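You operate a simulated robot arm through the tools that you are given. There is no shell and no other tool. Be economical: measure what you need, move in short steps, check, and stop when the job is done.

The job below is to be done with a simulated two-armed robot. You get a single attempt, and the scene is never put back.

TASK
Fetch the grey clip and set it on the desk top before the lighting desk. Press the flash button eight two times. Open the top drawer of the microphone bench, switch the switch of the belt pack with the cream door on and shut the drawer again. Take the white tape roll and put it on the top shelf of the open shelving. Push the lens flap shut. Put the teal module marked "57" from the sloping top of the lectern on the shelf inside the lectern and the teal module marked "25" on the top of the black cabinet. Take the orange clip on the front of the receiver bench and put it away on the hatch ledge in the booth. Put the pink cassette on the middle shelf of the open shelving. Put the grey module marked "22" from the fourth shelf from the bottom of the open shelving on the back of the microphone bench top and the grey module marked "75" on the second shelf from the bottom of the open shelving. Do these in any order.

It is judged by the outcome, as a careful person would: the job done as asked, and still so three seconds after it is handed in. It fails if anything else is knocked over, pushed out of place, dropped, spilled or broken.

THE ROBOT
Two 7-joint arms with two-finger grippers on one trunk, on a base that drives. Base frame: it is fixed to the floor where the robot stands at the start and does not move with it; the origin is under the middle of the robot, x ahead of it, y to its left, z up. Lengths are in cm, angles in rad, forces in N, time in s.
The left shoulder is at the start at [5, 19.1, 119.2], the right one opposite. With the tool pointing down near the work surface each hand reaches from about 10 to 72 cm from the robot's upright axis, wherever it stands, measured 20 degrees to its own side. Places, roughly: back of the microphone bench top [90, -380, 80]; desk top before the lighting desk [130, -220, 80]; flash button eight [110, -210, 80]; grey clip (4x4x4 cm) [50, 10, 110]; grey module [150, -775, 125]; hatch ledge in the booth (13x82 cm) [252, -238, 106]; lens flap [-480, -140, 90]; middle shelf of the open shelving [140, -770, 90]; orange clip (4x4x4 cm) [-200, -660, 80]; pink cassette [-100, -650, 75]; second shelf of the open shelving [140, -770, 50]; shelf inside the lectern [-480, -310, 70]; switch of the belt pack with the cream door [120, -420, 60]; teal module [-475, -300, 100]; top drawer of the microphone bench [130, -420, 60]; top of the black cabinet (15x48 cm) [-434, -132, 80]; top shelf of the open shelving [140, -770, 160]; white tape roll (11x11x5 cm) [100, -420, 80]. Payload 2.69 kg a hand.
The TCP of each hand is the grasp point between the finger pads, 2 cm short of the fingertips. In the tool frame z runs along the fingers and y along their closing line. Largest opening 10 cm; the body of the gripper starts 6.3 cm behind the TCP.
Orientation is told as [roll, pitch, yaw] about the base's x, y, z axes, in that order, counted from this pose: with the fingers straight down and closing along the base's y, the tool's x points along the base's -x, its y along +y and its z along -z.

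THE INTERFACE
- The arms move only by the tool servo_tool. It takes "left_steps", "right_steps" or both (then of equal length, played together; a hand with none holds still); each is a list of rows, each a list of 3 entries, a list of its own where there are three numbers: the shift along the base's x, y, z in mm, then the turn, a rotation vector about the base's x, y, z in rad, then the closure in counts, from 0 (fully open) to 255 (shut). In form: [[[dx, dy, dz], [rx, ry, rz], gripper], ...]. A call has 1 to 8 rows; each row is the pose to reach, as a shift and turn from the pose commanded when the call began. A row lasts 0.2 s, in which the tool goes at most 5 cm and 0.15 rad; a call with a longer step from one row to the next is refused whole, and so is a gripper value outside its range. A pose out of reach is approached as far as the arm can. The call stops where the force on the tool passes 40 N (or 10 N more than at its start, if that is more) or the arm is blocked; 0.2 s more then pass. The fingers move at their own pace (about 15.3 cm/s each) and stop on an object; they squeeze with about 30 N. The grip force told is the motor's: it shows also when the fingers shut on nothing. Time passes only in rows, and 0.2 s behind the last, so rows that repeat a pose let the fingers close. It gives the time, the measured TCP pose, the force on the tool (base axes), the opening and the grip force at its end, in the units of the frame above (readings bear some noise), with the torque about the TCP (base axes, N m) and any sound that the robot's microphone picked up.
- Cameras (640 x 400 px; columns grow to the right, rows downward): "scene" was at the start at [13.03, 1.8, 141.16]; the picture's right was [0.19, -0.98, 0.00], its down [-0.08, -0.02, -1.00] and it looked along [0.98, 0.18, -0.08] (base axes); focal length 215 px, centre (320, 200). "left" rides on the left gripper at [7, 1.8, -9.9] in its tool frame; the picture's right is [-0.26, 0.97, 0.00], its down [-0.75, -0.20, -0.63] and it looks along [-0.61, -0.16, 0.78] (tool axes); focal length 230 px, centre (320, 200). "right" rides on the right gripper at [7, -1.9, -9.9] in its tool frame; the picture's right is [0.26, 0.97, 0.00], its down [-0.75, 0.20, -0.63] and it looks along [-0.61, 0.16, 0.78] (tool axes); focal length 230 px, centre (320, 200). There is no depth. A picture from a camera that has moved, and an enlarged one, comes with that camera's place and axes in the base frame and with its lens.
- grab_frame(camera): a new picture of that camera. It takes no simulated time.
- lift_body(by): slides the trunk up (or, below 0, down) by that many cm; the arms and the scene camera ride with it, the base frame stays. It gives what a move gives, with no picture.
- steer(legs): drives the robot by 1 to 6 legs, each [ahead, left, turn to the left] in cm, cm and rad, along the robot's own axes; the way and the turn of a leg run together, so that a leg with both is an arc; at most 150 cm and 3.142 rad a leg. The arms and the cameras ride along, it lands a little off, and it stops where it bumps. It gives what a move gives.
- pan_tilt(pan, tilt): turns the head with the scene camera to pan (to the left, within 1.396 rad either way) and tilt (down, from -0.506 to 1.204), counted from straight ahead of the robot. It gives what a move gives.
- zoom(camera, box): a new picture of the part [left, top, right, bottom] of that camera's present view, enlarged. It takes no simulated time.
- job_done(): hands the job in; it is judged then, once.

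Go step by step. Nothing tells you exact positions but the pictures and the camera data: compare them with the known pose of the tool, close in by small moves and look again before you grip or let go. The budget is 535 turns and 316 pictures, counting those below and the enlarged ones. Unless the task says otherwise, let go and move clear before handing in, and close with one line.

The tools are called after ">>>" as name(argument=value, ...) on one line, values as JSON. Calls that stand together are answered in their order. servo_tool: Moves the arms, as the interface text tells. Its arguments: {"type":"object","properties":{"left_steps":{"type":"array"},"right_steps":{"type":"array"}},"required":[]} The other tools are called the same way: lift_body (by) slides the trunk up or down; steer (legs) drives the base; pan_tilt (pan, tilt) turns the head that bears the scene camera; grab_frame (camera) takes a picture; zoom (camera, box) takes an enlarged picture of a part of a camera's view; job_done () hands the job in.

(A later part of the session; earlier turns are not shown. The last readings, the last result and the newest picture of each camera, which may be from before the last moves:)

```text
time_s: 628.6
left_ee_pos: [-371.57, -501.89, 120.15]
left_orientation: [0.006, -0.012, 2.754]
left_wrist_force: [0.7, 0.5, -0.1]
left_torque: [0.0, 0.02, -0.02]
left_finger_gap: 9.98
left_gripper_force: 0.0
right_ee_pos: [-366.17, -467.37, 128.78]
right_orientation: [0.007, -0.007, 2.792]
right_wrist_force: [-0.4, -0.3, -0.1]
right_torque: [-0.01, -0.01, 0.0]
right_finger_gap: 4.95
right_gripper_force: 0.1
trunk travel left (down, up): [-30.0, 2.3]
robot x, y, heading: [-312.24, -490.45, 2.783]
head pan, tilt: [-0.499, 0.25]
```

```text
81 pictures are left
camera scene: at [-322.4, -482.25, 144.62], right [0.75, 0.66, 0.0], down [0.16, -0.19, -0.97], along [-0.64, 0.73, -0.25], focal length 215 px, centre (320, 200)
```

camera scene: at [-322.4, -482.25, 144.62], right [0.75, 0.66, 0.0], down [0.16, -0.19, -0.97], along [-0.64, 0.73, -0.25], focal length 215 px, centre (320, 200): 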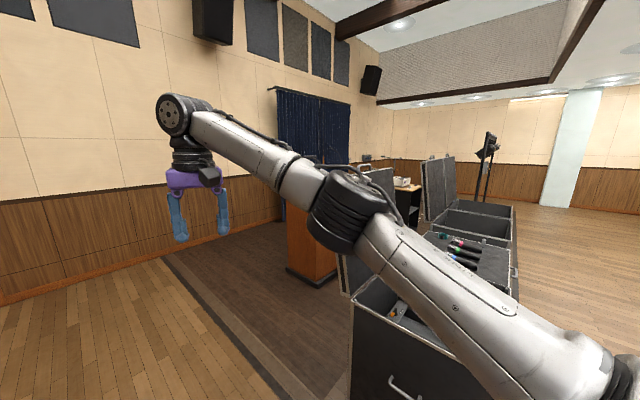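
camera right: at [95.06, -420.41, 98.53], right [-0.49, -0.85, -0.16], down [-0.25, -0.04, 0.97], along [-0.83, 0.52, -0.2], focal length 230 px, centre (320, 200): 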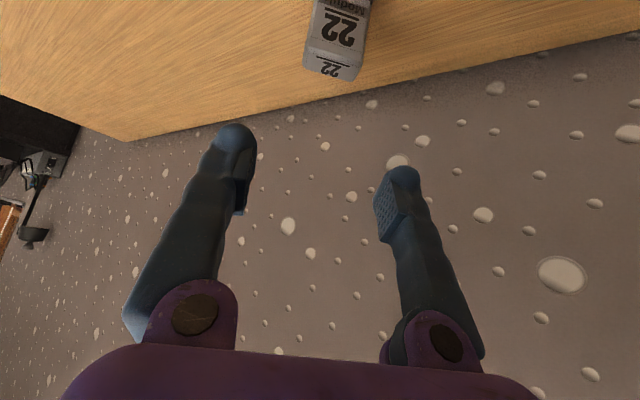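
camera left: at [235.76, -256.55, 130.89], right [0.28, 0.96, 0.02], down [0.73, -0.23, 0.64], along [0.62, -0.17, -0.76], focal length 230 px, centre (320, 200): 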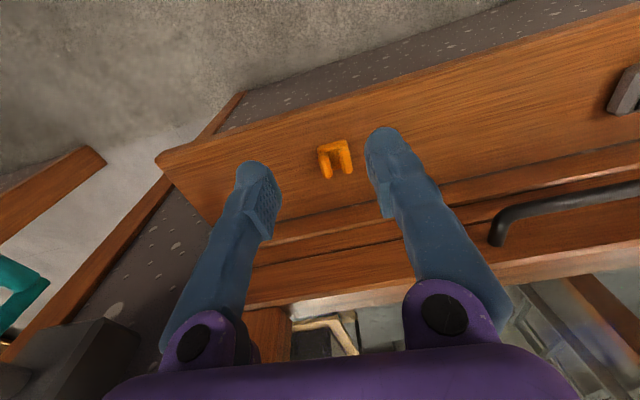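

I see the lectern near [−475, −310]. Move closer and face it (+y).

>>> steer(legs=[[112, -4, 0], [0, 0, -1.2]])

>>> pan_tilt(pan=0.1, tilt=0.4)

>>> grab_frame(camera="scene")

```text
time_s: 637.3
left_ee_pos: [-447.05, -398.41, 120.27]
left_orientation: [0.007, -0.013, 1.56]
left_wrist_force: [0.2, -0.8, 0.6]
left_torque: [-0.01, -0.05, 0.01]
left_finger_gap: 9.98
left_gripper_force: 0.0
right_ee_pos: [-413.15, -390.56, 128.72]
right_orientation: [0.007, -0.007, 1.599]
right_wrist_force: [0.0, -0.5, -0.1]
right_torque: [-0.02, 0.02, 0.03]
right_finger_gap: 4.99
right_gripper_force: 0.1
trunk travel left (down, up): [-30.0, 2.3]
robot x, y, heading: [-415.21, -449.07, 1.591]
head pan, tilt: [-0.499, 0.25]
```

```text
time_s: 638.3
left_ee_pos: [-447.15, -398.25, 120.29]
left_orientation: [0.007, -0.014, 1.561]
left_wrist_force: [0.0, -0.1, -1.8]
left_torque: [-0.02, 0.01, 0.01]
left_finger_gap: 10.01
left_gripper_force: 0.0
right_ee_pos: [-413.12, -390.67, 128.64]
right_orientation: [0.007, -0.007, 1.598]
right_wrist_force: [-0.1, 0.5, 0.2]
right_torque: [0.01, 0.01, 0.0]
right_finger_gap: 4.99
right_gripper_force: 0.1
trunk travel left (down, up): [-30.0, 2.3]
robot x, y, heading: [-415.52, -448.75, 1.59]
head pan, tilt: [0.099, 0.4]
```

```text
80 pictures are left
camera scene: at [-416.24, -435.63, 143.22], right [0.99, 0.12, 0.0], down [0.05, -0.39, -0.92], along [-0.11, 0.91, -0.39], focal length 215 px, centre (320, 200)
```

scene: 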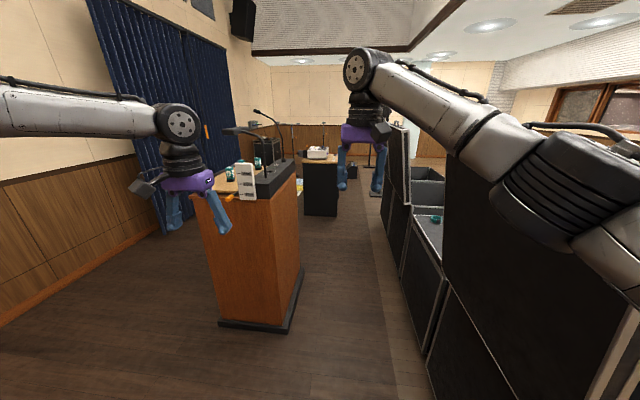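

The lectern's speaker side faces −x. I'll go round to it: slide left, forward, then turn to face +x.

>>> steer(legs=[[0, 150, 0], [0, 15, 0], [135, 0, 0], [0, 0, -1.59]])

>>> pan_tilt(pan=0.0, tilt=0.45)

>>> grab_frame(camera="scene")

```text
time_s: 663.5
left_ee_pos: [-537.41, -288.28, 120.22]
left_orientation: [0.004, -0.011, -0.006]
left_wrist_force: [-0.1, 0.6, 0.4]
left_torque: [0.01, -0.03, 0.04]
left_finger_gap: 10.02
left_gripper_force: 0.1
right_ee_pos: [-529.5, -322.29, 128.77]
right_orientation: [0.006, -0.007, 0.032]
right_wrist_force: [-0.2, 0.2, 0.5]
right_torque: [-0.01, -0.03, -0.01]
right_finger_gap: 4.96
right_gripper_force: 0.1
trunk travel left (down, up): [-30.0, 2.3]
robot x, y, heading: [-588.01, -320.74, 0.023]
head pan, tilt: [0.099, 0.4]
```

```text
time_s: 664.2
left_ee_pos: [-537.26, -288.22, 120.19]
left_orientation: [0.005, -0.012, -0.007]
left_wrist_force: [-0.3, 0.1, 0.4]
left_torque: [0.0, 0.0, 0.0]
left_finger_gap: 10.01
left_gripper_force: 0.1
right_ee_pos: [-529.47, -322.21, 128.69]
right_orientation: [0.007, -0.007, 0.031]
right_wrist_force: [0.1, 0.0, 0.7]
right_torque: [0.03, 0.0, -0.04]
right_finger_gap: 4.98
right_gripper_force: 0.1
trunk travel left (down, up): [-30.0, 2.3]
robot x, y, heading: [-587.95, -320.21, 0.022]
head pan, tilt: [0.0, 0.45]
```

```text
79 pictures are left
camera scene: at [-574.66, -319.97, 142.75], right [0.02, -1.0, 0.0], down [-0.43, -0.01, -0.9], along [0.9, 0.02, -0.44], focal length 215 px, centre (320, 200)
```

scene: 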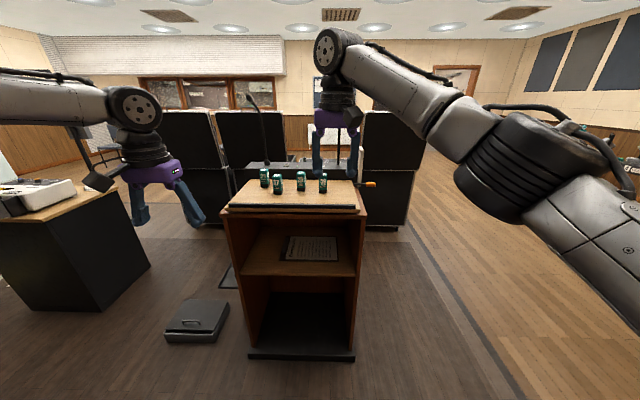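

Great view: four teal modules on the slope and the shelf below with a paper. Zoom in.

>>> zoom(camera="scene", box=[215, 150, 385, 280])

>>> zoom(camera="scene", box=[0, 130, 140, 230])

```text
3.08 times, centred on (300, 215) of scene
camera zoom: at [-574.66, -319.97, 142.75], right [0.02, -1.0, 0.0], down [-0.43, -0.01, -0.9], along [0.9, 0.02, -0.44], focal length 662 px, centre (382, 154)
```

zoom: 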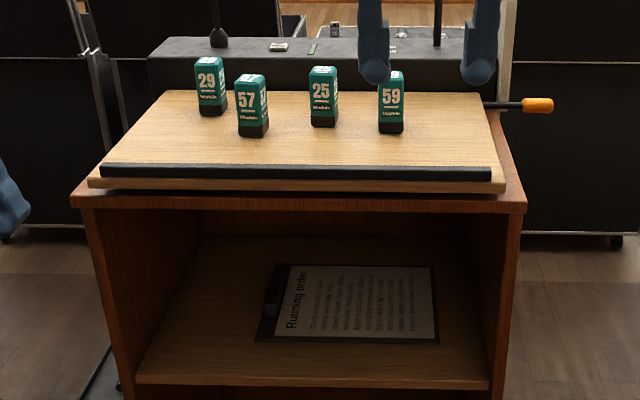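

```text
4.00 times, centred on (70, 180) of scene
camera zoom: at [-574.66, -319.97, 142.75], right [0.02, -1.0, 0.0], down [-0.43, -0.01, -0.9], along [0.9, 0.02, -0.44], focal length 861 px, centre (1320, 280)
```

zoom: 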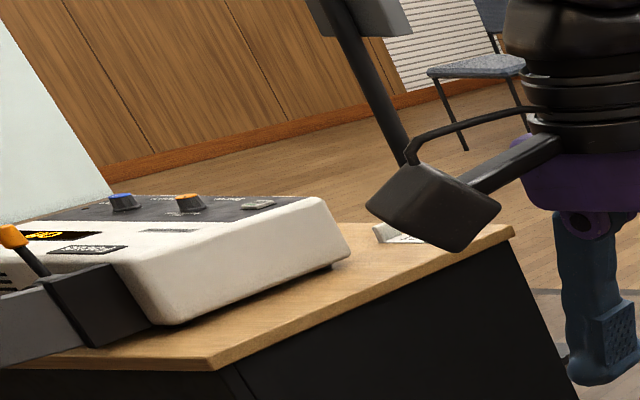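

Modules 57 and 25 identified, around [−487, −299.5] and [−485, −309.5]. Move closer with the right hand forming a forward pitch.

>>> steer(legs=[[28, 28, -0.02]])

>>> servo_tool(right_steps=[[[-10, 0, 10], [0, -0.14, 0], 0], [[-15, 0, 15], [0, -0.28, 0], 0], [[-20, 0, 15], [0, -0.42, 0], 0], [[-20, 0, 10], [0, -0.56, 0], 0], [[-20, 0, 0], [0, -0.7, 0], 0], [[-20, 0, -10], [0, -0.84, 0], 0], [[-20, 0, -30], [0, -0.95, 0], 0]])

>>> grab_frame(camera="right")

>>> grab_frame(camera="scene")

```text
time_s: 667.2
left_ee_pos: [-509.35, -260.15, 120.15]
left_orientation: [0.006, -0.013, -0.021]
left_wrist_force: [0.1, 0.9, -0.8]
left_torque: [-0.02, 0.0, -0.01]
left_finger_gap: 10.01
left_gripper_force: 0.0
right_ee_pos: [-502.11, -294.18, 128.8]
right_orientation: [0.007, -0.006, 0.015]
right_wrist_force: [-0.2, -0.5, -0.4]
right_torque: [-0.02, 0.0, 0.01]
right_finger_gap: 4.98
right_gripper_force: 0.1
trunk travel left (down, up): [-30.0, 2.3]
robot x, y, heading: [-560.45, -291.75, 0.009]
head pan, tilt: [0.0, 0.45]
```

```text
time_s: 668.9
left_ee_pos: [-509.35, -260.12, 120.21]
left_orientation: [0.006, -0.011, -0.021]
left_wrist_force: [0.7, -1.1, 0.9]
left_torque: [0.01, 0.0, 0.0]
left_finger_gap: 9.98
left_gripper_force: 0.0
right_ee_pos: [-504.23, -294.19, 125.69]
right_orientation: [-0.012, -0.96, 0.025]
right_wrist_force: [-0.1, 0.8, -0.2]
right_torque: [-0.01, 0.0, 0.01]
right_finger_gap: 10.01
right_gripper_force: 0.1
trunk travel left (down, up): [-30.0, 2.3]
robot x, y, heading: [-560.39, -291.65, 0.01]
head pan, tilt: [0.0, 0.45]
```

```text
76 pictures are left
camera right: at [-516.14, -296.25, 125.77], right [-0.16, 0.96, -0.22], down [-0.09, 0.21, 0.97], along [0.98, 0.18, 0.05], focal length 230 px, centre (320, 200)
```

right: 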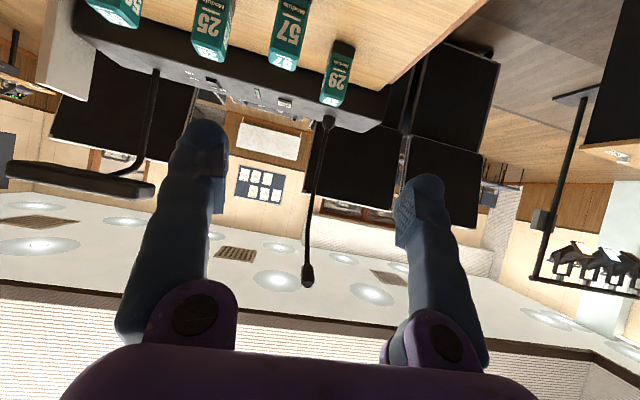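

```text
75 pictures are left
camera scene: at [-547.2, -291.33, 142.75], right [0.01, -1.0, 0.0], down [-0.44, 0.0, -0.9], along [0.9, 0.01, -0.44], focal length 215 px, centre (320, 200)
```

scene: 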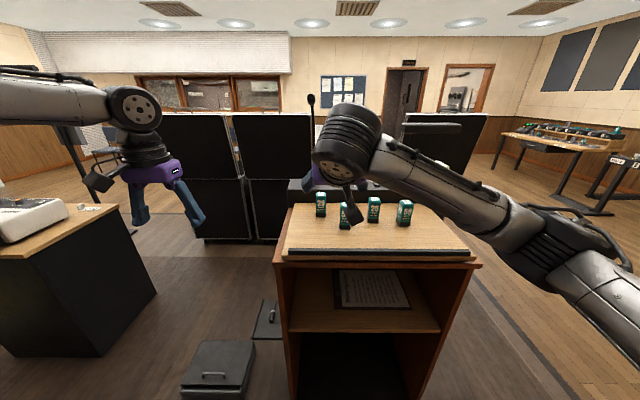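

>>> servo_tool(right_steps=[[[0, -15, 0], [0, 0.08, 0], 30], [[0, -30, 0], [0, 0.16, 0], 50], [[0, -44, 0], [0, 0.26, 0], 50]])

>>> grab_frame(camera="right")

```text
time_s: 669.6
left_ee_pos: [-509.36, -260.21, 120.27]
left_orientation: [0.006, -0.014, -0.022]
left_wrist_force: [1.0, -0.1, 0.1]
left_torque: [-0.02, -0.02, 0.0]
left_finger_gap: 9.99
left_gripper_force: 0.1
right_ee_pos: [-504.06, -298.63, 125.8]
right_orientation: [-0.005, -0.696, 0.021]
right_wrist_force: [0.4, 0.0, -1.0]
right_torque: [0.0, 0.03, -0.02]
right_finger_gap: 8.05
right_gripper_force: 0.1
trunk travel left (down, up): [-30.0, 2.3]
robot x, y, heading: [-560.34, -291.41, 0.011]
head pan, tilt: [0.0, 0.45]
```

```text
74 pictures are left
camera right: at [-515.66, -300.77, 128.97], right [-0.21, 0.96, -0.17], down [0.17, 0.21, 0.96], along [0.96, 0.18, -0.21], focal length 230 px, centre (320, 200)
```

right: 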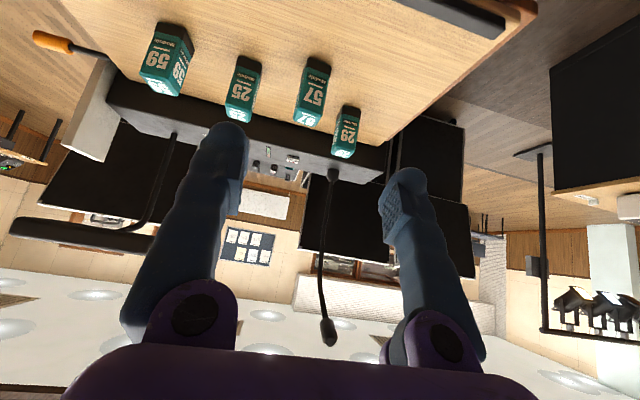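

Module 57: [−488, −299.3], z 104–112. Move above it, then lower astride.

>>> servo_tool(right_steps=[[[40, -3, -10], [0, 0, 0], 50], [[85, -5, -25], [0, 0, 0], 50], [[130, -7, -45], [0, 0, 0], 50], [[158, -7, -60], [0, 0, 0], 50]])

>>> grab_frame(camera="right")

>>> zoom(camera="scene", box=[260, 130, 440, 260])

```text
time_s: 670.6
left_ee_pos: [-509.27, -260.05, 120.28]
left_orientation: [0.005, -0.012, -0.022]
left_wrist_force: [-0.4, 0.1, -0.4]
left_torque: [-0.02, 0.01, -0.03]
left_finger_gap: 10.0
left_gripper_force: 0.0
right_ee_pos: [-488.06, -299.25, 119.61]
right_orientation: [-0.005, -0.698, 0.022]
right_wrist_force: [0.0, -0.8, 0.7]
right_torque: [-0.02, 0.02, 0.01]
right_finger_gap: 8.06
right_gripper_force: 0.1
trunk travel left (down, up): [-30.0, 2.3]
robot x, y, heading: [-560.45, -291.61, 0.008]
head pan, tilt: [0.0, 0.45]
```

```text
73 pictures are left
camera right: at [-499.7, -301.24, 122.74], right [-0.21, 0.96, -0.17], down [0.17, 0.21, 0.96], along [0.96, 0.18, -0.21], focal length 230 px, centre (320, 200)
```

right: 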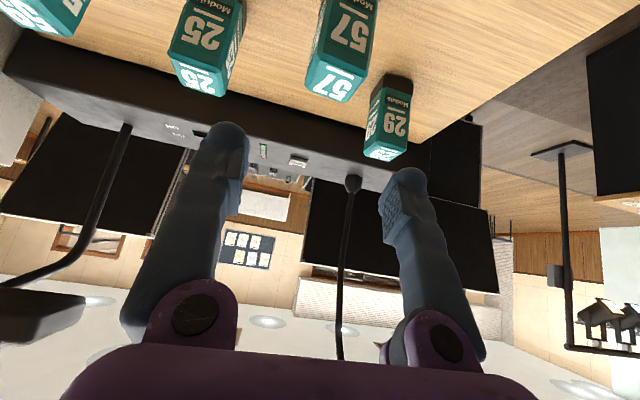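

```text
3.08 times, centred on (350, 195) of scene
camera zoom: at [-547.21, -291.28, 142.74], right [0.01, -1.0, 0.0], down [-0.44, 0.0, -0.9], along [0.9, 0.01, -0.44], focal length 662 px, centre (228, 215)
```

zoom: 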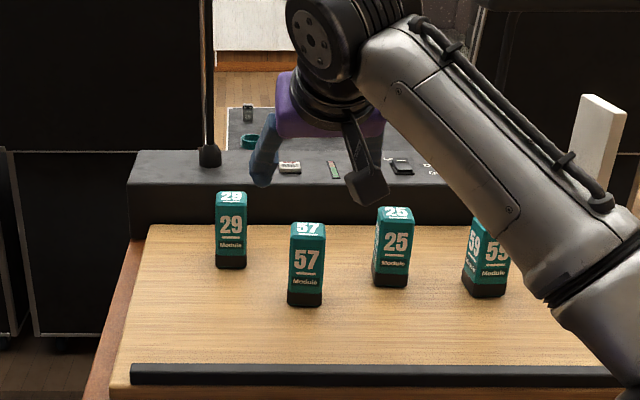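

>>> servo_tool(right_steps=[[[6, 4, -40], [0, 0, 0], 50], [[6, 4, -75], [0, 0, 0], 50], [[6, 4, -100], [0, 0, 0], 50]])

>>> grab_frame(camera="right")

```text
time_s: 671.5
left_ee_pos: [-509.39, -260.05, 120.22]
left_orientation: [0.005, -0.012, -0.02]
left_wrist_force: [0.5, 0.5, 0.5]
left_torque: [-0.01, 0.01, 0.01]
left_finger_gap: 9.99
left_gripper_force: 0.0
right_ee_pos: [-487.62, -298.66, 109.86]
right_orientation: [-0.005, -0.697, 0.021]
right_wrist_force: [-0.1, -0.6, 0.3]
right_torque: [0.03, 0.0, -0.03]
right_finger_gap: 8.08
right_gripper_force: 0.0
trunk travel left (down, up): [-30.0, 2.3]
robot x, y, heading: [-560.1, -291.59, 0.011]
head pan, tilt: [0.0, 0.45]
```

```text
71 pictures are left
camera right: at [-499.2, -300.8, 113.05], right [-0.21, 0.96, -0.17], down [0.17, 0.21, 0.96], along [0.96, 0.18, -0.21], focal length 230 px, centre (320, 200)
```

right: 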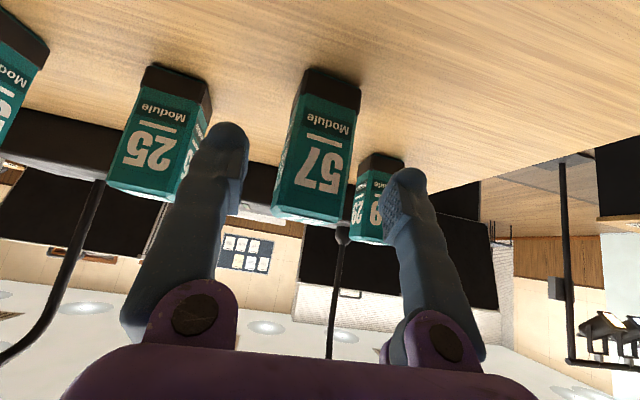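

>>> servo_tool(right_steps=[[[0, 0, -3], [0, 0, 0], 150], [[0, 0, -3], [0, 0, 0], 255], [[0, 0, -3], [0, 0, 0], 255], [[0, 0, -3], [0, 0, 0], 255]])

>>> servo_tool(right_steps=[[[-3, 0, 20], [0, 0, 0], 255], [[-6, 0, 60], [0, 0, 0], 255], [[-20, 0, 100], [0, 0, 0], 255], [[-60, 0, 120], [0, 0, 0], 255]])

>>> grab_frame(camera="right")

```text
time_s: 672.5
left_ee_pos: [-509.45, -260.05, 120.26]
left_orientation: [0.007, -0.014, -0.019]
left_wrist_force: [0.3, -0.2, 0.0]
left_torque: [0.0, 0.0, 0.01]
left_finger_gap: 9.98
left_gripper_force: 0.1
right_ee_pos: [-487.66, -298.78, 109.59]
right_orientation: [-0.006, -0.698, 0.021]
right_wrist_force: [1.7, -0.6, 1.8]
right_torque: [0.04, -0.13, -0.03]
right_finger_gap: 3.45
right_gripper_force: 30.2
trunk travel left (down, up): [-30.0, 2.3]
robot x, y, heading: [-560.22, -291.8, 0.011]
head pan, tilt: [0.0, 0.45]
```

```text
time_s: 673.5
left_ee_pos: [-509.58, -260.17, 120.26]
left_orientation: [0.005, -0.014, -0.02]
left_wrist_force: [0.8, -0.7, 0.5]
left_torque: [0.03, 0.0, 0.02]
left_finger_gap: 9.98
left_gripper_force: 0.0
right_ee_pos: [-493.59, -298.94, 121.58]
right_orientation: [-0.006, -0.697, 0.021]
right_wrist_force: [-0.6, 0.3, -0.4]
right_torque: [-0.01, -0.01, 0.03]
right_finger_gap: 3.49
right_gripper_force: 30.0
trunk travel left (down, up): [-30.0, 2.3]
robot x, y, heading: [-560.62, -291.77, 0.005]
head pan, tilt: [0.0, 0.45]
```

```text
70 pictures are left
camera right: at [-505.22, -301.03, 124.76], right [-0.21, 0.96, -0.17], down [0.17, 0.21, 0.96], along [0.96, 0.18, -0.21], focal length 230 px, centre (320, 200)
```

right: 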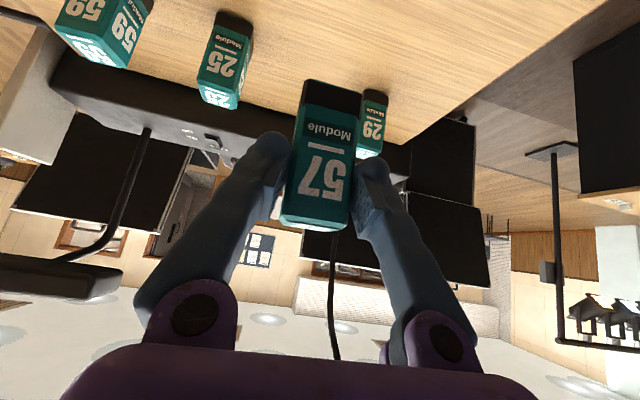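

Module 57 held. Back off, lower the trunk and hand to shelf height, aligned with the shelf's free left part (y≈−289.5).

>>> steer(legs=[[-26, 9.5, 0]])

>>> lift_body(by=-29)

>>> servo_tool(right_steps=[[[0, 0, -45], [0, 0, 0], 255], [[0, 0, -90], [0, 0, 0], 255], [[0, 0, -135], [0, 0, 0], 255], [[0, 0, -165], [0, 0, 0], 255]])

>>> grab_frame(camera="scene")

>>> grab_frame(camera="right")

```text
time_s: 675.4
left_ee_pos: [-535.29, -250.79, 120.29]
left_orientation: [0.004, -0.011, -0.019]
left_wrist_force: [0.1, 0.4, 0.6]
left_torque: [0.01, -0.02, -0.02]
left_finger_gap: 10.0
left_gripper_force: 0.0
right_ee_pos: [-519.2, -289.49, 121.56]
right_orientation: [-0.005, -0.697, 0.022]
right_wrist_force: [-0.5, -0.4, -0.8]
right_torque: [-0.02, 0.0, -0.01]
right_finger_gap: 3.49
right_gripper_force: 29.6
trunk travel left (down, up): [-30.0, 2.3]
robot x, y, heading: [-585.94, -282.47, 0.01]
head pan, tilt: [0.0, 0.45]
```

```text
time_s: 678.3
left_ee_pos: [-535.22, -250.71, 91.32]
left_orientation: [0.005, -0.012, -0.02]
left_wrist_force: [-0.2, 0.2, 0.6]
left_torque: [-0.02, -0.04, -0.04]
left_finger_gap: 9.98
left_gripper_force: 0.0
right_ee_pos: [-519.24, -289.62, 92.47]
right_orientation: [-0.004, -0.697, 0.022]
right_wrist_force: [-0.2, -0.2, -0.7]
right_torque: [-0.01, -0.03, 0.0]
right_finger_gap: 3.49
right_gripper_force: 30.5
trunk travel left (down, up): [-1.0, 31.3]
robot x, y, heading: [-586.04, -282.11, 0.013]
head pan, tilt: [0.0, 0.45]
```

```text
time_s: 679.3
left_ee_pos: [-535.23, -250.75, 91.18]
left_orientation: [0.006, -0.012, -0.02]
left_wrist_force: [-0.4, -0.3, 0.0]
left_torque: [-0.01, -0.02, -0.03]
left_finger_gap: 9.99
left_gripper_force: 0.0
right_ee_pos: [-519.04, -289.62, 75.74]
right_orientation: [-0.005, -0.697, 0.023]
right_wrist_force: [0.5, 0.7, -0.1]
right_torque: [-0.02, 0.0, 0.03]
right_finger_gap: 3.48
right_gripper_force: 30.2
trunk travel left (down, up): [-1.0, 31.3]
robot x, y, heading: [-586.38, -282.41, 0.009]
head pan, tilt: [0.0, 0.45]
```

```text
69 pictures are left
camera scene: at [-572.93, -282.06, 113.75], right [0.01, -1.0, 0.0], down [-0.44, -0.01, -0.9], along [0.9, 0.01, -0.44], focal length 215 px, centre (320, 200)
```

scene: 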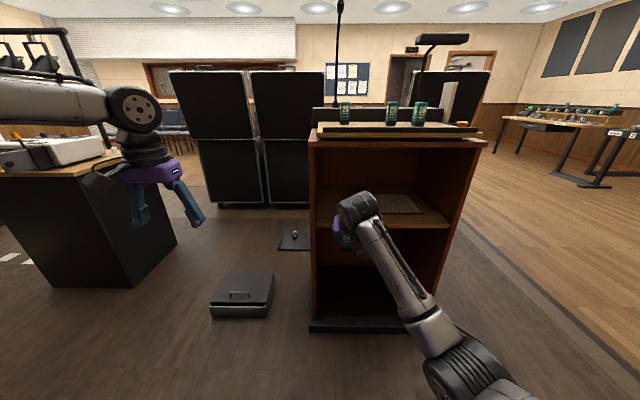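

```text
68 pictures are left
camera right: at [-530.63, -291.7, 79.04], right [-0.22, 0.96, -0.17], down [0.17, 0.21, 0.96], along [0.96, 0.18, -0.21], focal length 230 px, centre (320, 200)
```

right: 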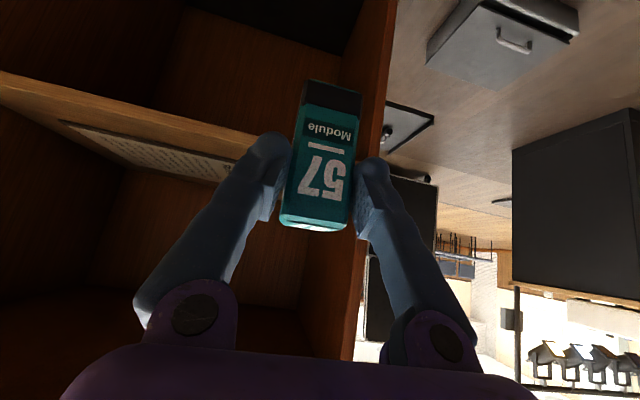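

Aligned: clear of the side panel and the clipboard. Drive forward 30 cm to bring the module over the shelf.

>>> steer(legs=[[30, 0, 0]])

>>> grab_frame(camera="right")

>>> grab_frame(camera="scene")

```text
time_s: 681.3
left_ee_pos: [-505.24, -250.59, 91.08]
left_orientation: [0.004, -0.013, -0.021]
left_wrist_force: [0.9, 0.5, 0.4]
left_torque: [0.03, 0.01, 0.03]
left_finger_gap: 10.02
left_gripper_force: 0.0
right_ee_pos: [-489.2, -289.38, 75.84]
right_orientation: [-0.003, -0.697, 0.021]
right_wrist_force: [0.0, 0.4, -1.0]
right_torque: [0.0, 0.02, 0.0]
right_finger_gap: 3.49
right_gripper_force: 30.5
trunk travel left (down, up): [-1.0, 31.3]
robot x, y, heading: [-556.32, -282.03, 0.006]
head pan, tilt: [0.0, 0.45]
```

```text
67 pictures are left
camera right: at [-500.78, -291.46, 79.08], right [-0.21, 0.96, -0.17], down [0.17, 0.21, 0.96], along [0.96, 0.18, -0.21], focal length 230 px, centre (320, 200)
```

right: 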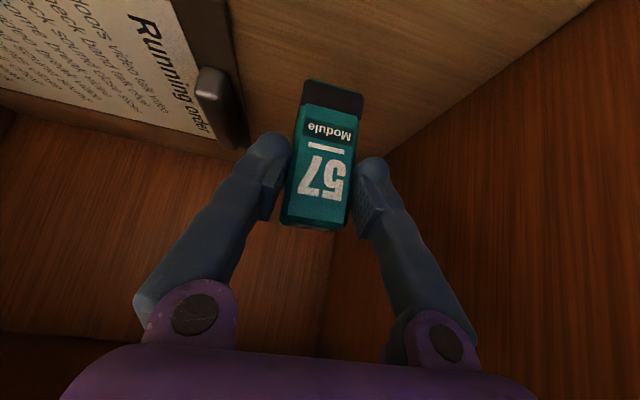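

```text
66 pictures are left
camera scene: at [-543.06, -281.75, 113.74], right [0.01, -1.0, 0.0], down [-0.44, 0.0, -0.9], along [0.9, 0.01, -0.44], focal length 215 px, centre (320, 200)
```

scene: 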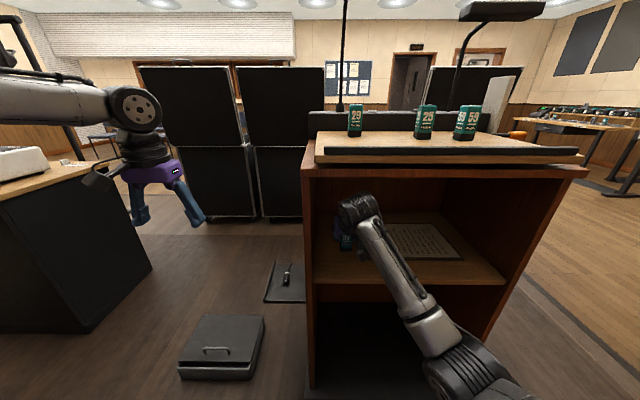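

Good. Advance 2 cm more and lower to contact.

>>> servo_tool(right_steps=[[[20, 0, -8], [0, 0.03, 0], 255], [[20, 0, -16], [0, 0.06, 0], 255], [[20, 0, -24], [0, 0.06, 0], 255], [[20, 0, -31], [0, 0.06, 0], 255], [[20, 0, -37], [0, 0.06, 0], 255]])

>>> grab_frame(camera="right")

```text
time_s: 682.5
left_ee_pos: [-505.38, -250.48, 91.42]
left_orientation: [0.007, -0.014, -0.021]
left_wrist_force: [0.1, -0.5, -0.4]
left_torque: [-0.01, 0.0, 0.03]
left_finger_gap: 10.05
left_gripper_force: 0.1
right_ee_pos: [-487.28, -289.37, 72.72]
right_orientation: [-0.005, -0.644, 0.019]
right_wrist_force: [-1.5, -0.8, 12.0]
right_torque: [0.19, -0.28, 0.03]
right_finger_gap: 3.47
right_gripper_force: 29.9
trunk travel left (down, up): [-1.0, 31.3]
robot x, y, heading: [-556.16, -282.12, 0.01]
head pan, tilt: [0.0, 0.45]
```

```text
65 pictures are left
camera right: at [-498.62, -291.45, 76.51], right [-0.22, 0.96, -0.16], down [0.22, 0.21, 0.95], along [0.95, 0.18, -0.26], focal length 230 px, centre (320, 200)
```

right: 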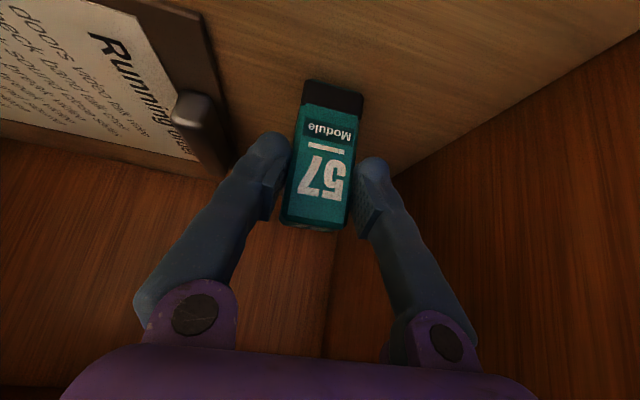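

>>> servo_tool(right_steps=[[[0, 0, 4], [0, -0.05, 0], 255], [[0, 0, 1], [0, -0.05, 0], 200], [[0, 0, 1], [0, -0.05, 0], 130], [[0, 0, 1], [0, -0.05, 0], 120], [[-15, 0, 8], [0, -0.05, 0], 120], [[-50, 0, 20], [0, -0.05, 0], 120], [[-95, 0, 25], [0, -0.05, 0], 120]])

>>> grab_frame(camera="right")

```text
time_s: 684.1
left_ee_pos: [-505.27, -250.52, 91.2]
left_orientation: [0.006, -0.014, -0.02]
left_wrist_force: [0.5, 1.4, -0.4]
left_torque: [-0.01, -0.01, 0.01]
left_finger_gap: 10.0
left_gripper_force: 0.1
right_ee_pos: [-496.67, -289.28, 75.17]
right_orientation: [-0.005, -0.684, 0.02]
right_wrist_force: [-0.3, -0.6, -0.5]
right_torque: [-0.03, -0.01, -0.02]
right_finger_gap: 5.29
right_gripper_force: 0.0
trunk travel left (down, up): [-1.0, 31.3]
robot x, y, heading: [-556.38, -281.61, 0.009]
head pan, tilt: [0.0, 0.45]
```

```text
64 pictures are left
camera right: at [-508.12, -291.33, 78.43], right [-0.22, 0.96, -0.17], down [0.18, 0.21, 0.96], along [0.96, 0.18, -0.22], focal length 230 px, centre (320, 200)
```

right: 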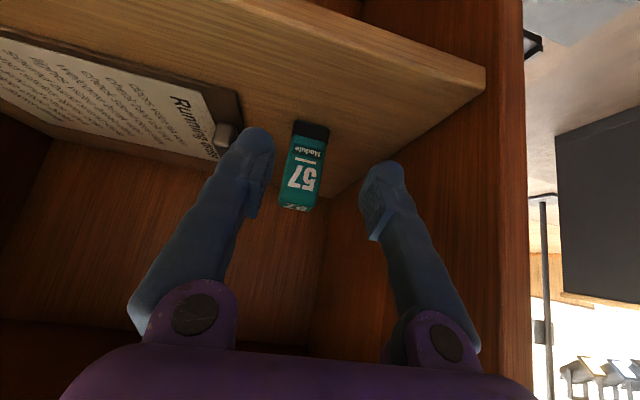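

Module 57 is on the shelf. Back off, raise, and line up with module 25.

>>> steer(legs=[[-30, 0, 0]])

>>> lift_body(by=29)

>>> servo_tool(right_steps=[[[20, 0, 40], [0, 0, 0], 60], [[40, 0, 80], [0, 0, 0], 60], [[60, 0, 120], [0, 0, 0], 60], [[75, 0, 160], [0, 0, 0], 60], [[80, 0, 175], [0, 0, 0], 60]])

>>> steer(legs=[[0, -19, 0], [22, 0, 0]])

>>> grab_frame(camera="right")

>>> zoom(camera="scene", box=[240, 130, 420, 260])

```text
time_s: 686.2
left_ee_pos: [-535.94, -250.86, 91.22]
left_orientation: [0.004, -0.011, -0.02]
left_wrist_force: [0.5, -0.7, 1.0]
left_torque: [0.0, -0.02, -0.01]
left_finger_gap: 9.99
left_gripper_force: 0.1
right_ee_pos: [-527.18, -289.54, 75.05]
right_orientation: [-0.006, -0.687, 0.019]
right_wrist_force: [0.2, 0.1, 0.4]
right_torque: [0.0, 0.01, -0.01]
right_finger_gap: 5.28
right_gripper_force: 0.1
trunk travel left (down, up): [-1.0, 31.3]
robot x, y, heading: [-586.89, -282.43, 0.015]
head pan, tilt: [0.0, 0.45]
```

```text
time_s: 689.1
left_ee_pos: [-535.96, -250.72, 120.19]
left_orientation: [0.005, -0.012, -0.019]
left_wrist_force: [1.2, 0.7, -0.3]
left_torque: [-0.01, 0.02, 0.0]
left_finger_gap: 9.98
left_gripper_force: 0.0
right_ee_pos: [-527.3, -289.58, 104.07]
right_orientation: [-0.005, -0.687, 0.021]
right_wrist_force: [0.1, 0.3, -0.4]
right_torque: [0.01, 0.02, -0.01]
right_finger_gap: 5.3
right_gripper_force: 0.0
trunk travel left (down, up): [-30.0, 2.3]
robot x, y, heading: [-586.76, -282.09, 0.012]
head pan, tilt: [0.0, 0.45]
```

```text
time_s: 690.3
left_ee_pos: [-535.98, -250.77, 120.21]
left_orientation: [0.005, -0.012, -0.018]
left_wrist_force: [-0.7, 0.2, 0.0]
left_torque: [0.0, 0.01, -0.03]
left_finger_gap: 9.99
left_gripper_force: 0.0
right_ee_pos: [-519.28, -289.42, 121.59]
right_orientation: [-0.005, -0.686, 0.023]
right_wrist_force: [0.1, -0.2, -0.8]
right_torque: [0.0, -0.04, 0.03]
right_finger_gap: 7.67
right_gripper_force: 0.0
trunk travel left (down, up): [-30.0, 2.3]
robot x, y, heading: [-586.6, -282.07, 0.013]
head pan, tilt: [0.0, 0.45]
```

```text
time_s: 693.9
left_ee_pos: [-513.44, -269.64, 120.2]
left_orientation: [0.004, -0.011, -0.024]
left_wrist_force: [0.5, -0.6, -0.3]
left_torque: [-0.04, 0.01, -0.03]
left_finger_gap: 10.0
left_gripper_force: 0.1
right_ee_pos: [-496.75, -308.4, 121.59]
right_orientation: [-0.007, -0.685, 0.021]
right_wrist_force: [-0.7, -0.1, 0.1]
right_torque: [-0.01, -0.01, 0.0]
right_finger_gap: 7.66
right_gripper_force: 0.2
trunk travel left (down, up): [-30.0, 2.3]
robot x, y, heading: [-564.64, -301.04, 0.008]
head pan, tilt: [0.0, 0.45]
```

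```text
63 pictures are left
camera right: at [-508.32, -310.44, 124.86], right [-0.21, 0.96, -0.17], down [0.18, 0.21, 0.96], along [0.96, 0.18, -0.22], focal length 230 px, centre (320, 200)
```

right: 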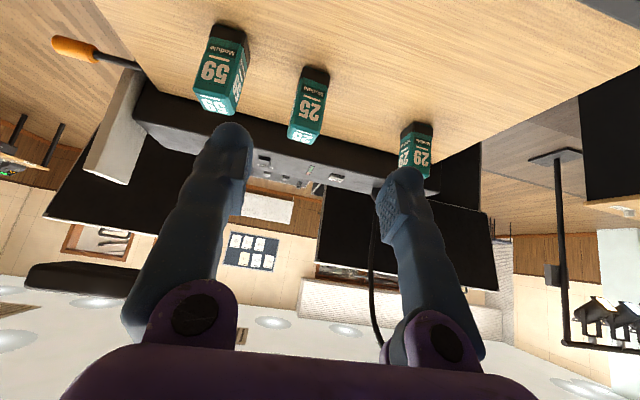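

```text
3.08 times, centred on (330, 195) of scene
camera zoom: at [-551.3, -300.85, 142.75], right [0.01, -1.0, 0.0], down [-0.44, 0.0, -0.9], along [0.9, 0.01, -0.44], focal length 662 px, centre (289, 215)
```

zoom: 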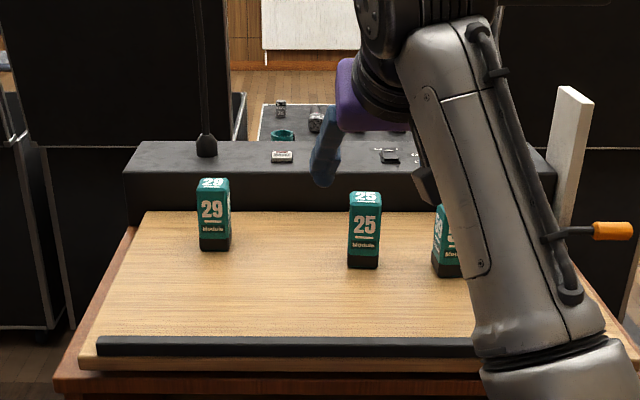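

>>> steer(legs=[[6, 0, 0]])

>>> servo_tool(right_steps=[[[40, -2, -15], [0, 0, 0], 60], [[72, -3, -25], [0, 0, 0], 60], [[72, -3, -65], [0, 0, 0], 60], [[72, -3, -100], [0, 0, 0], 60], [[72, -3, -120], [0, 0, 0], 60]])

>>> grab_frame(camera="right")

```text
time_s: 694.9
left_ee_pos: [-507.5, -269.62, 120.17]
left_orientation: [0.006, -0.012, -0.023]
left_wrist_force: [-0.3, -0.9, -0.5]
left_torque: [0.04, 0.05, 0.02]
left_finger_gap: 10.0
left_gripper_force: 0.0
right_ee_pos: [-490.96, -308.41, 121.51]
right_orientation: [-0.005, -0.685, 0.018]
right_wrist_force: [0.4, 0.2, -0.3]
right_torque: [0.01, 0.01, 0.03]
right_finger_gap: 7.62
right_gripper_force: 0.1
trunk travel left (down, up): [-30.0, 2.3]
robot x, y, heading: [-558.66, -300.77, 0.006]
head pan, tilt: [0.0, 0.45]
```

```text
time_s: 696.1
left_ee_pos: [-507.58, -269.76, 120.13]
left_orientation: [0.005, -0.016, -0.026]
left_wrist_force: [-0.3, 0.6, 0.1]
left_torque: [0.03, 0.01, 0.02]
left_finger_gap: 10.02
left_gripper_force: 0.2
right_ee_pos: [-483.84, -308.62, 109.59]
right_orientation: [-0.004, -0.688, 0.018]
right_wrist_force: [-0.3, -0.1, -0.6]
right_torque: [0.01, 0.0, -0.01]
right_finger_gap: 7.63
right_gripper_force: 0.0
trunk travel left (down, up): [-30.0, 2.3]
robot x, y, heading: [-558.81, -301.13, 0.006]
head pan, tilt: [0.0, 0.45]
```

```text
61 pictures are left
camera right: at [-495.35, -310.61, 112.8], right [-0.21, 0.96, -0.17], down [0.18, 0.21, 0.96], along [0.96, 0.17, -0.22], focal length 230 px, centre (320, 200)
```

right: 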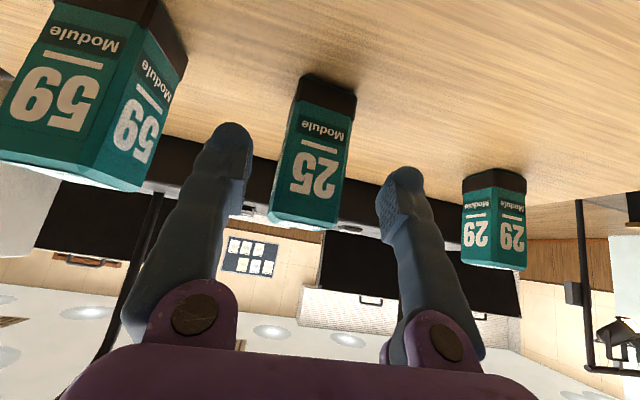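

>>> servo_tool(right_steps=[[[3, 0, -3], [0, 0, 0], 150], [[3, 0, -3], [0, 0, 0], 255], [[3, 0, -3], [0, 0, 0], 255], [[3, 0, -3], [0, 0, 0], 255]])

>>> servo_tool(right_steps=[[[-3, 0, 20], [0, 0, 0], 255], [[-6, 0, 60], [0, 0, 0], 255], [[-15, 0, 105], [0, 0, 0], 255], [[-50, 0, 130], [0, 0, 0], 255]])

>>> grab_frame(camera="right")

```text
time_s: 697.1
left_ee_pos: [-507.59, -269.71, 120.35]
left_orientation: [0.006, -0.015, -0.025]
left_wrist_force: [0.3, -0.4, 0.2]
left_torque: [0.0, 0.02, 0.02]
left_finger_gap: 9.99
left_gripper_force: 0.1
right_ee_pos: [-483.56, -308.63, 109.27]
right_orientation: [-0.003, -0.688, 0.019]
right_wrist_force: [-0.2, 0.6, 0.2]
right_torque: [0.03, -0.08, -0.04]
right_finger_gap: 3.48
right_gripper_force: 29.9
trunk travel left (down, up): [-30.0, 2.3]
robot x, y, heading: [-558.97, -301.23, 0.013]
head pan, tilt: [0.0, 0.45]
```

```text
time_s: 698.1
left_ee_pos: [-507.58, -269.64, 120.33]
left_orientation: [0.005, -0.014, -0.024]
left_wrist_force: [0.0, 0.0, 0.0]
left_torque: [0.01, -0.02, 0.02]
left_finger_gap: 10.02
left_gripper_force: 0.1
right_ee_pos: [-488.56, -308.59, 122.23]
right_orientation: [-0.004, -0.686, 0.017]
right_wrist_force: [-0.6, 0.3, -0.6]
right_torque: [-0.01, 0.01, 0.01]
right_finger_gap: 3.49
right_gripper_force: 30.3
trunk travel left (down, up): [-30.0, 2.3]
robot x, y, heading: [-558.65, -301.35, 0.005]
head pan, tilt: [0.0, 0.45]
```

```text
60 pictures are left
camera right: at [-500.08, -310.6, 125.62], right [-0.21, 0.96, -0.17], down [0.18, 0.21, 0.96], along [0.96, 0.17, -0.22], focal length 230 px, centre (320, 200)
```

right: 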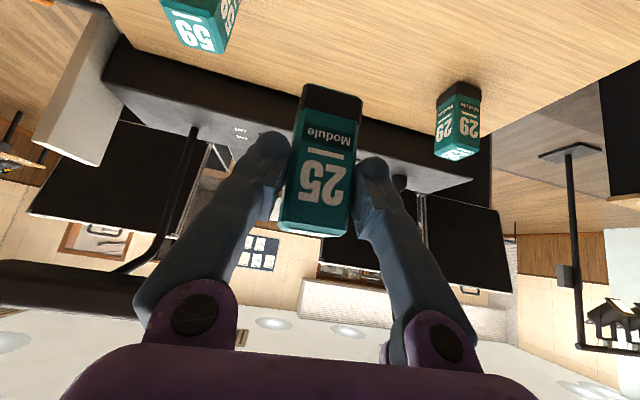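

Got 25. The black cabinet is best reached from the lectern/case corridor: retrace around the lectern and come up at x≈−405 facing +y.

>>> steer(legs=[[-30, 0, 0], [0, 0, 1.57], [-145, 0, 0], [0, -150, 0], [0, -32, 0], [110, 0, 0]])

>>> pan_tilt(pan=0.1, tilt=0.35)

>>> grab_frame(camera="scene")

```text
time_s: 731.6
left_ee_pos: [-442.45, -282.76, 120.28]
left_orientation: [0.003, -0.011, 1.554]
left_wrist_force: [-0.4, -0.1, -0.5]
left_torque: [0.01, -0.01, -0.02]
left_finger_gap: 10.01
left_gripper_force: 0.1
right_ee_pos: [-403.82, -263.43, 122.25]
right_orientation: [-0.005, -0.685, 1.596]
right_wrist_force: [0.3, 0.0, -1.9]
right_torque: [-0.01, 0.02, 0.01]
right_finger_gap: 3.47
right_gripper_force: 29.8
trunk travel left (down, up): [-30.0, 2.3]
robot x, y, heading: [-411.0, -333.73, 1.583]
head pan, tilt: [0.0, 0.45]
```

```text
time_s: 732.3
left_ee_pos: [-442.48, -282.67, 120.39]
left_orientation: [0.005, -0.014, 1.553]
left_wrist_force: [-0.1, -0.4, 0.7]
left_torque: [-0.02, -0.02, -0.04]
left_finger_gap: 10.0
left_gripper_force: 0.1
right_ee_pos: [-403.85, -263.37, 122.25]
right_orientation: [-0.005, -0.685, 1.595]
right_wrist_force: [0.2, 0.3, -0.4]
right_torque: [-0.01, -0.01, 0.02]
right_finger_gap: 3.47
right_gripper_force: 29.9
trunk travel left (down, up): [-30.0, 2.3]
robot x, y, heading: [-410.69, -333.73, 1.587]
head pan, tilt: [0.099, 0.351]
```

```text
59 pictures are left
camera scene: at [-411.93, -320.31, 143.66], right [0.99, 0.11, 0.0], down [0.04, -0.34, -0.94], along [-0.11, 0.93, -0.34], focal length 215 px, centre (320, 200)
```

scene: 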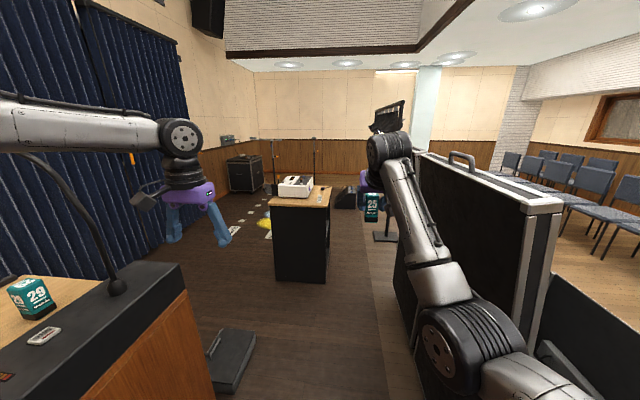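

>>> zoom(camera="scene", box=[260, 160, 340, 220])

```text
6.67 times, centred on (300, 190) of scene
camera zoom: at [-411.93, -320.31, 143.66], right [0.99, 0.11, 0.0], down [0.04, -0.34, -0.94], along [-0.11, 0.93, -0.34], focal length 1434 px, centre (453, 267)
```

zoom: 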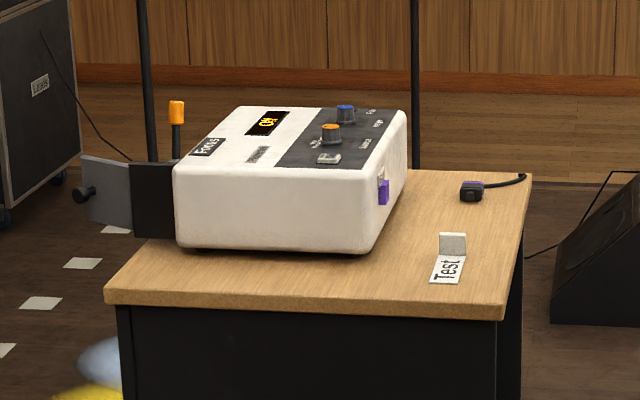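

Projector with lens flap stands on the cabinet; free spot on the strip at ≈[−434, −126] between the "Test" card and a plug. Move to stand before the cabinet.

>>> steer(legs=[[94, 0, 0], [0, 23, 0], [42, 0, -0.01]])

>>> pan_tilt(pan=0.0, tilt=0.6)

>>> grab_frame(camera="scene")

>>> grab_frame(camera="right")

```text
time_s: 739.0
left_ee_pos: [-463.7, -189.02, 120.29]
left_orientation: [0.003, -0.015, 1.571]
left_wrist_force: [0.8, 0.7, -0.6]
left_torque: [0.0, 0.01, -0.02]
left_finger_gap: 10.0
left_gripper_force: 0.0
right_ee_pos: [-425.34, -169.08, 122.24]
right_orientation: [-0.007, -0.683, 1.614]
right_wrist_force: [-0.3, 0.1, -1.2]
right_torque: [0.01, 0.0, 0.0]
right_finger_gap: 3.49
right_gripper_force: 29.7
trunk travel left (down, up): [-30.0, 2.3]
robot x, y, heading: [-430.64, -239.62, 1.603]
head pan, tilt: [0.099, 0.351]
stopped in leg 2: the robot was blocked; the commanded pose is now the measured one
```

```text
time_s: 739.8
left_ee_pos: [-463.59, -189.11, 120.19]
left_orientation: [0.006, -0.013, 1.571]
left_wrist_force: [0.0, 1.0, -0.2]
left_torque: [-0.01, 0.02, 0.01]
left_finger_gap: 9.99
left_gripper_force: 0.1
right_ee_pos: [-425.11, -169.09, 122.25]
right_orientation: [-0.007, -0.685, 1.613]
right_wrist_force: [-0.4, -0.6, -0.8]
right_torque: [-0.02, -0.04, -0.03]
right_finger_gap: 3.45
right_gripper_force: 30.2
trunk travel left (down, up): [-30.0, 2.3]
robot x, y, heading: [-430.98, -239.23, 1.595]
head pan, tilt: [0.0, 0.6]
```

```text
57 pictures are left
camera scene: at [-431.47, -226.54, 141.4], right [1.0, 0.03, 0.0], down [0.02, -0.56, -0.83], along [-0.02, 0.83, -0.56], focal length 215 px, centre (320, 200)
```

scene: 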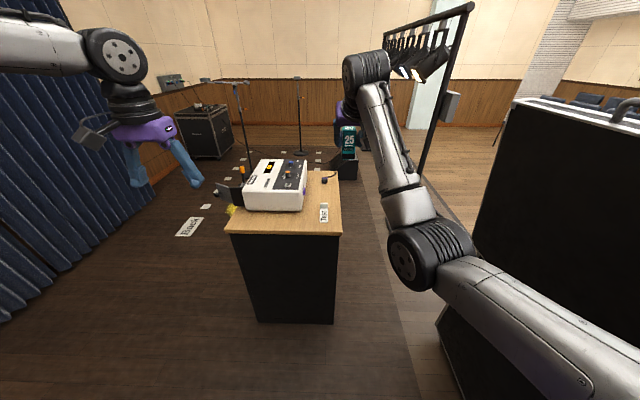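

```text
56 pictures are left
camera right: at [-422.79, -180.72, 125.53], right [-0.96, -0.24, -0.17], down [-0.21, 0.17, 0.96], along [-0.2, 0.96, -0.22], focal length 230 px, centre (320, 200)
```

right: 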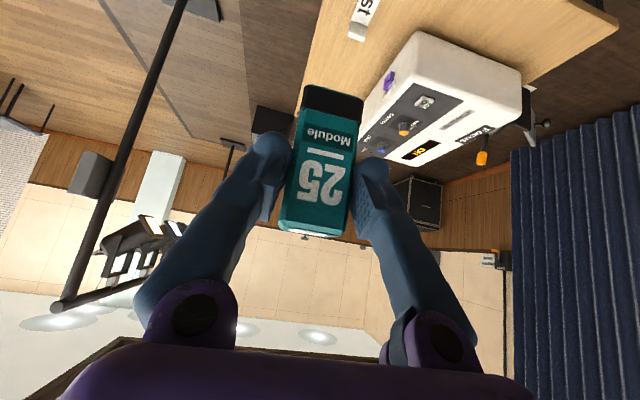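

Blocked—probably my base touched the floor box on the left. Move away from it a little and look.

>>> steer(legs=[[0, -4, 0]])

>>> pan_tilt(pan=1.39, tilt=0.9)

>>> grab_frame(camera="scene")

```text
time_s: 740.8
left_ee_pos: [-459.63, -189.05, 120.25]
left_orientation: [0.006, -0.013, 1.572]
left_wrist_force: [-0.9, -0.5, 0.1]
left_torque: [0.05, 0.02, -0.03]
left_finger_gap: 9.99
left_gripper_force: 0.1
right_ee_pos: [-421.22, -169.01, 122.31]
right_orientation: [-0.005, -0.685, 1.612]
right_wrist_force: [0.2, -0.5, -0.7]
right_torque: [-0.04, 0.0, 0.01]
right_finger_gap: 3.47
right_gripper_force: 29.8
trunk travel left (down, up): [-30.0, 2.3]
robot x, y, heading: [-426.82, -239.57, 1.598]
head pan, tilt: [0.0, 0.6]
```

```text
time_s: 742.4
left_ee_pos: [-459.69, -188.96, 120.31]
left_orientation: [0.005, -0.012, 1.57]
left_wrist_force: [-0.7, -0.1, 0.2]
left_torque: [-0.03, 0.01, 0.01]
left_finger_gap: 10.01
left_gripper_force: 0.0
right_ee_pos: [-421.24, -169.03, 122.11]
right_orientation: [-0.004, -0.688, 1.611]
right_wrist_force: [-0.4, -0.2, -1.9]
right_torque: [0.0, 0.01, -0.03]
right_finger_gap: 3.47
right_gripper_force: 29.5
trunk travel left (down, up): [-30.0, 2.3]
robot x, y, heading: [-427.28, -239.46, 1.596]
head pan, tilt: [1.389, 0.901]
```

```text
55 pictures are left
camera scene: at [-434.7, -234.1, 138.91], right [0.15, 0.99, 0.0], down [0.77, -0.12, -0.62], along [-0.61, 0.09, -0.78], focal length 215 px, centre (320, 200)
```

scene: 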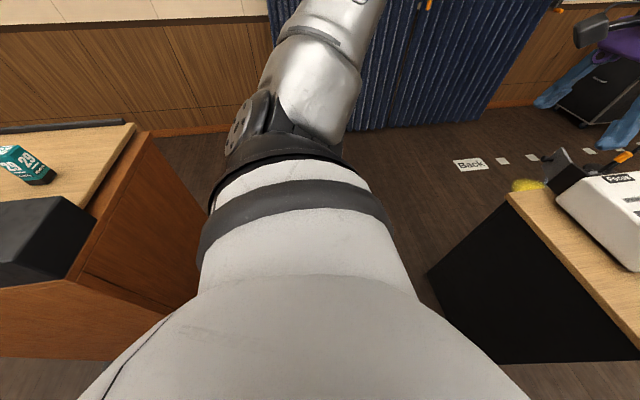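

Continue forward past the box, turning slightly left.

>>> steer(legs=[[46, 0, 0], [0, 0, 0.16]])

>>> pan_tilt(pan=-0.1, tilt=0.75)

>>> grab_frame(camera="scene")

```text
time_s: 745.1
left_ee_pos: [-460.07, -144.83, 120.28]
left_orientation: [0.005, -0.013, 1.559]
left_wrist_force: [0.8, -0.4, -0.2]
left_torque: [0.04, 0.01, -0.03]
left_finger_gap: 10.0
left_gripper_force: 0.0
right_ee_pos: [-421.36, -125.36, 122.08]
right_orientation: [-0.008, -0.682, 1.597]
right_wrist_force: [0.3, 0.0, 0.1]
right_torque: [-0.04, 0.0, -0.01]
right_finger_gap: 3.47
right_gripper_force: 30.1
trunk travel left (down, up): [-30.0, 2.3]
robot x, y, heading: [-428.12, -195.41, 1.588]
head pan, tilt: [1.389, 0.901]
stopped in leg 1: the robot was blocked; the commanded pose is now the measured one
```

```text
time_s: 746.6
left_ee_pos: [-459.98, -144.75, 120.19]
left_orientation: [0.006, -0.012, 1.559]
left_wrist_force: [0.6, -0.7, 0.2]
left_torque: [0.0, -0.02, 0.03]
left_finger_gap: 9.98
left_gripper_force: 0.1
right_ee_pos: [-421.31, -125.37, 122.13]
right_orientation: [-0.008, -0.682, 1.599]
right_wrist_force: [-0.1, -0.3, -0.9]
right_torque: [-0.01, 0.02, -0.02]
right_finger_gap: 3.47
right_gripper_force: 29.9
trunk travel left (down, up): [-30.0, 2.3]
robot x, y, heading: [-428.18, -195.28, 1.586]
head pan, tilt: [-0.099, 0.75]
```

```text
54 pictures are left
camera scene: at [-427.53, -183.25, 140.1], right [1.0, -0.08, 0.0], down [-0.06, -0.68, -0.73], along [0.06, 0.73, -0.68], focal length 215 px, centre (320, 200)
```

scene: 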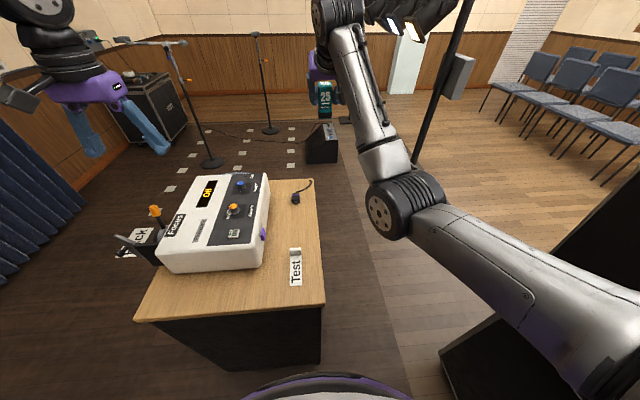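

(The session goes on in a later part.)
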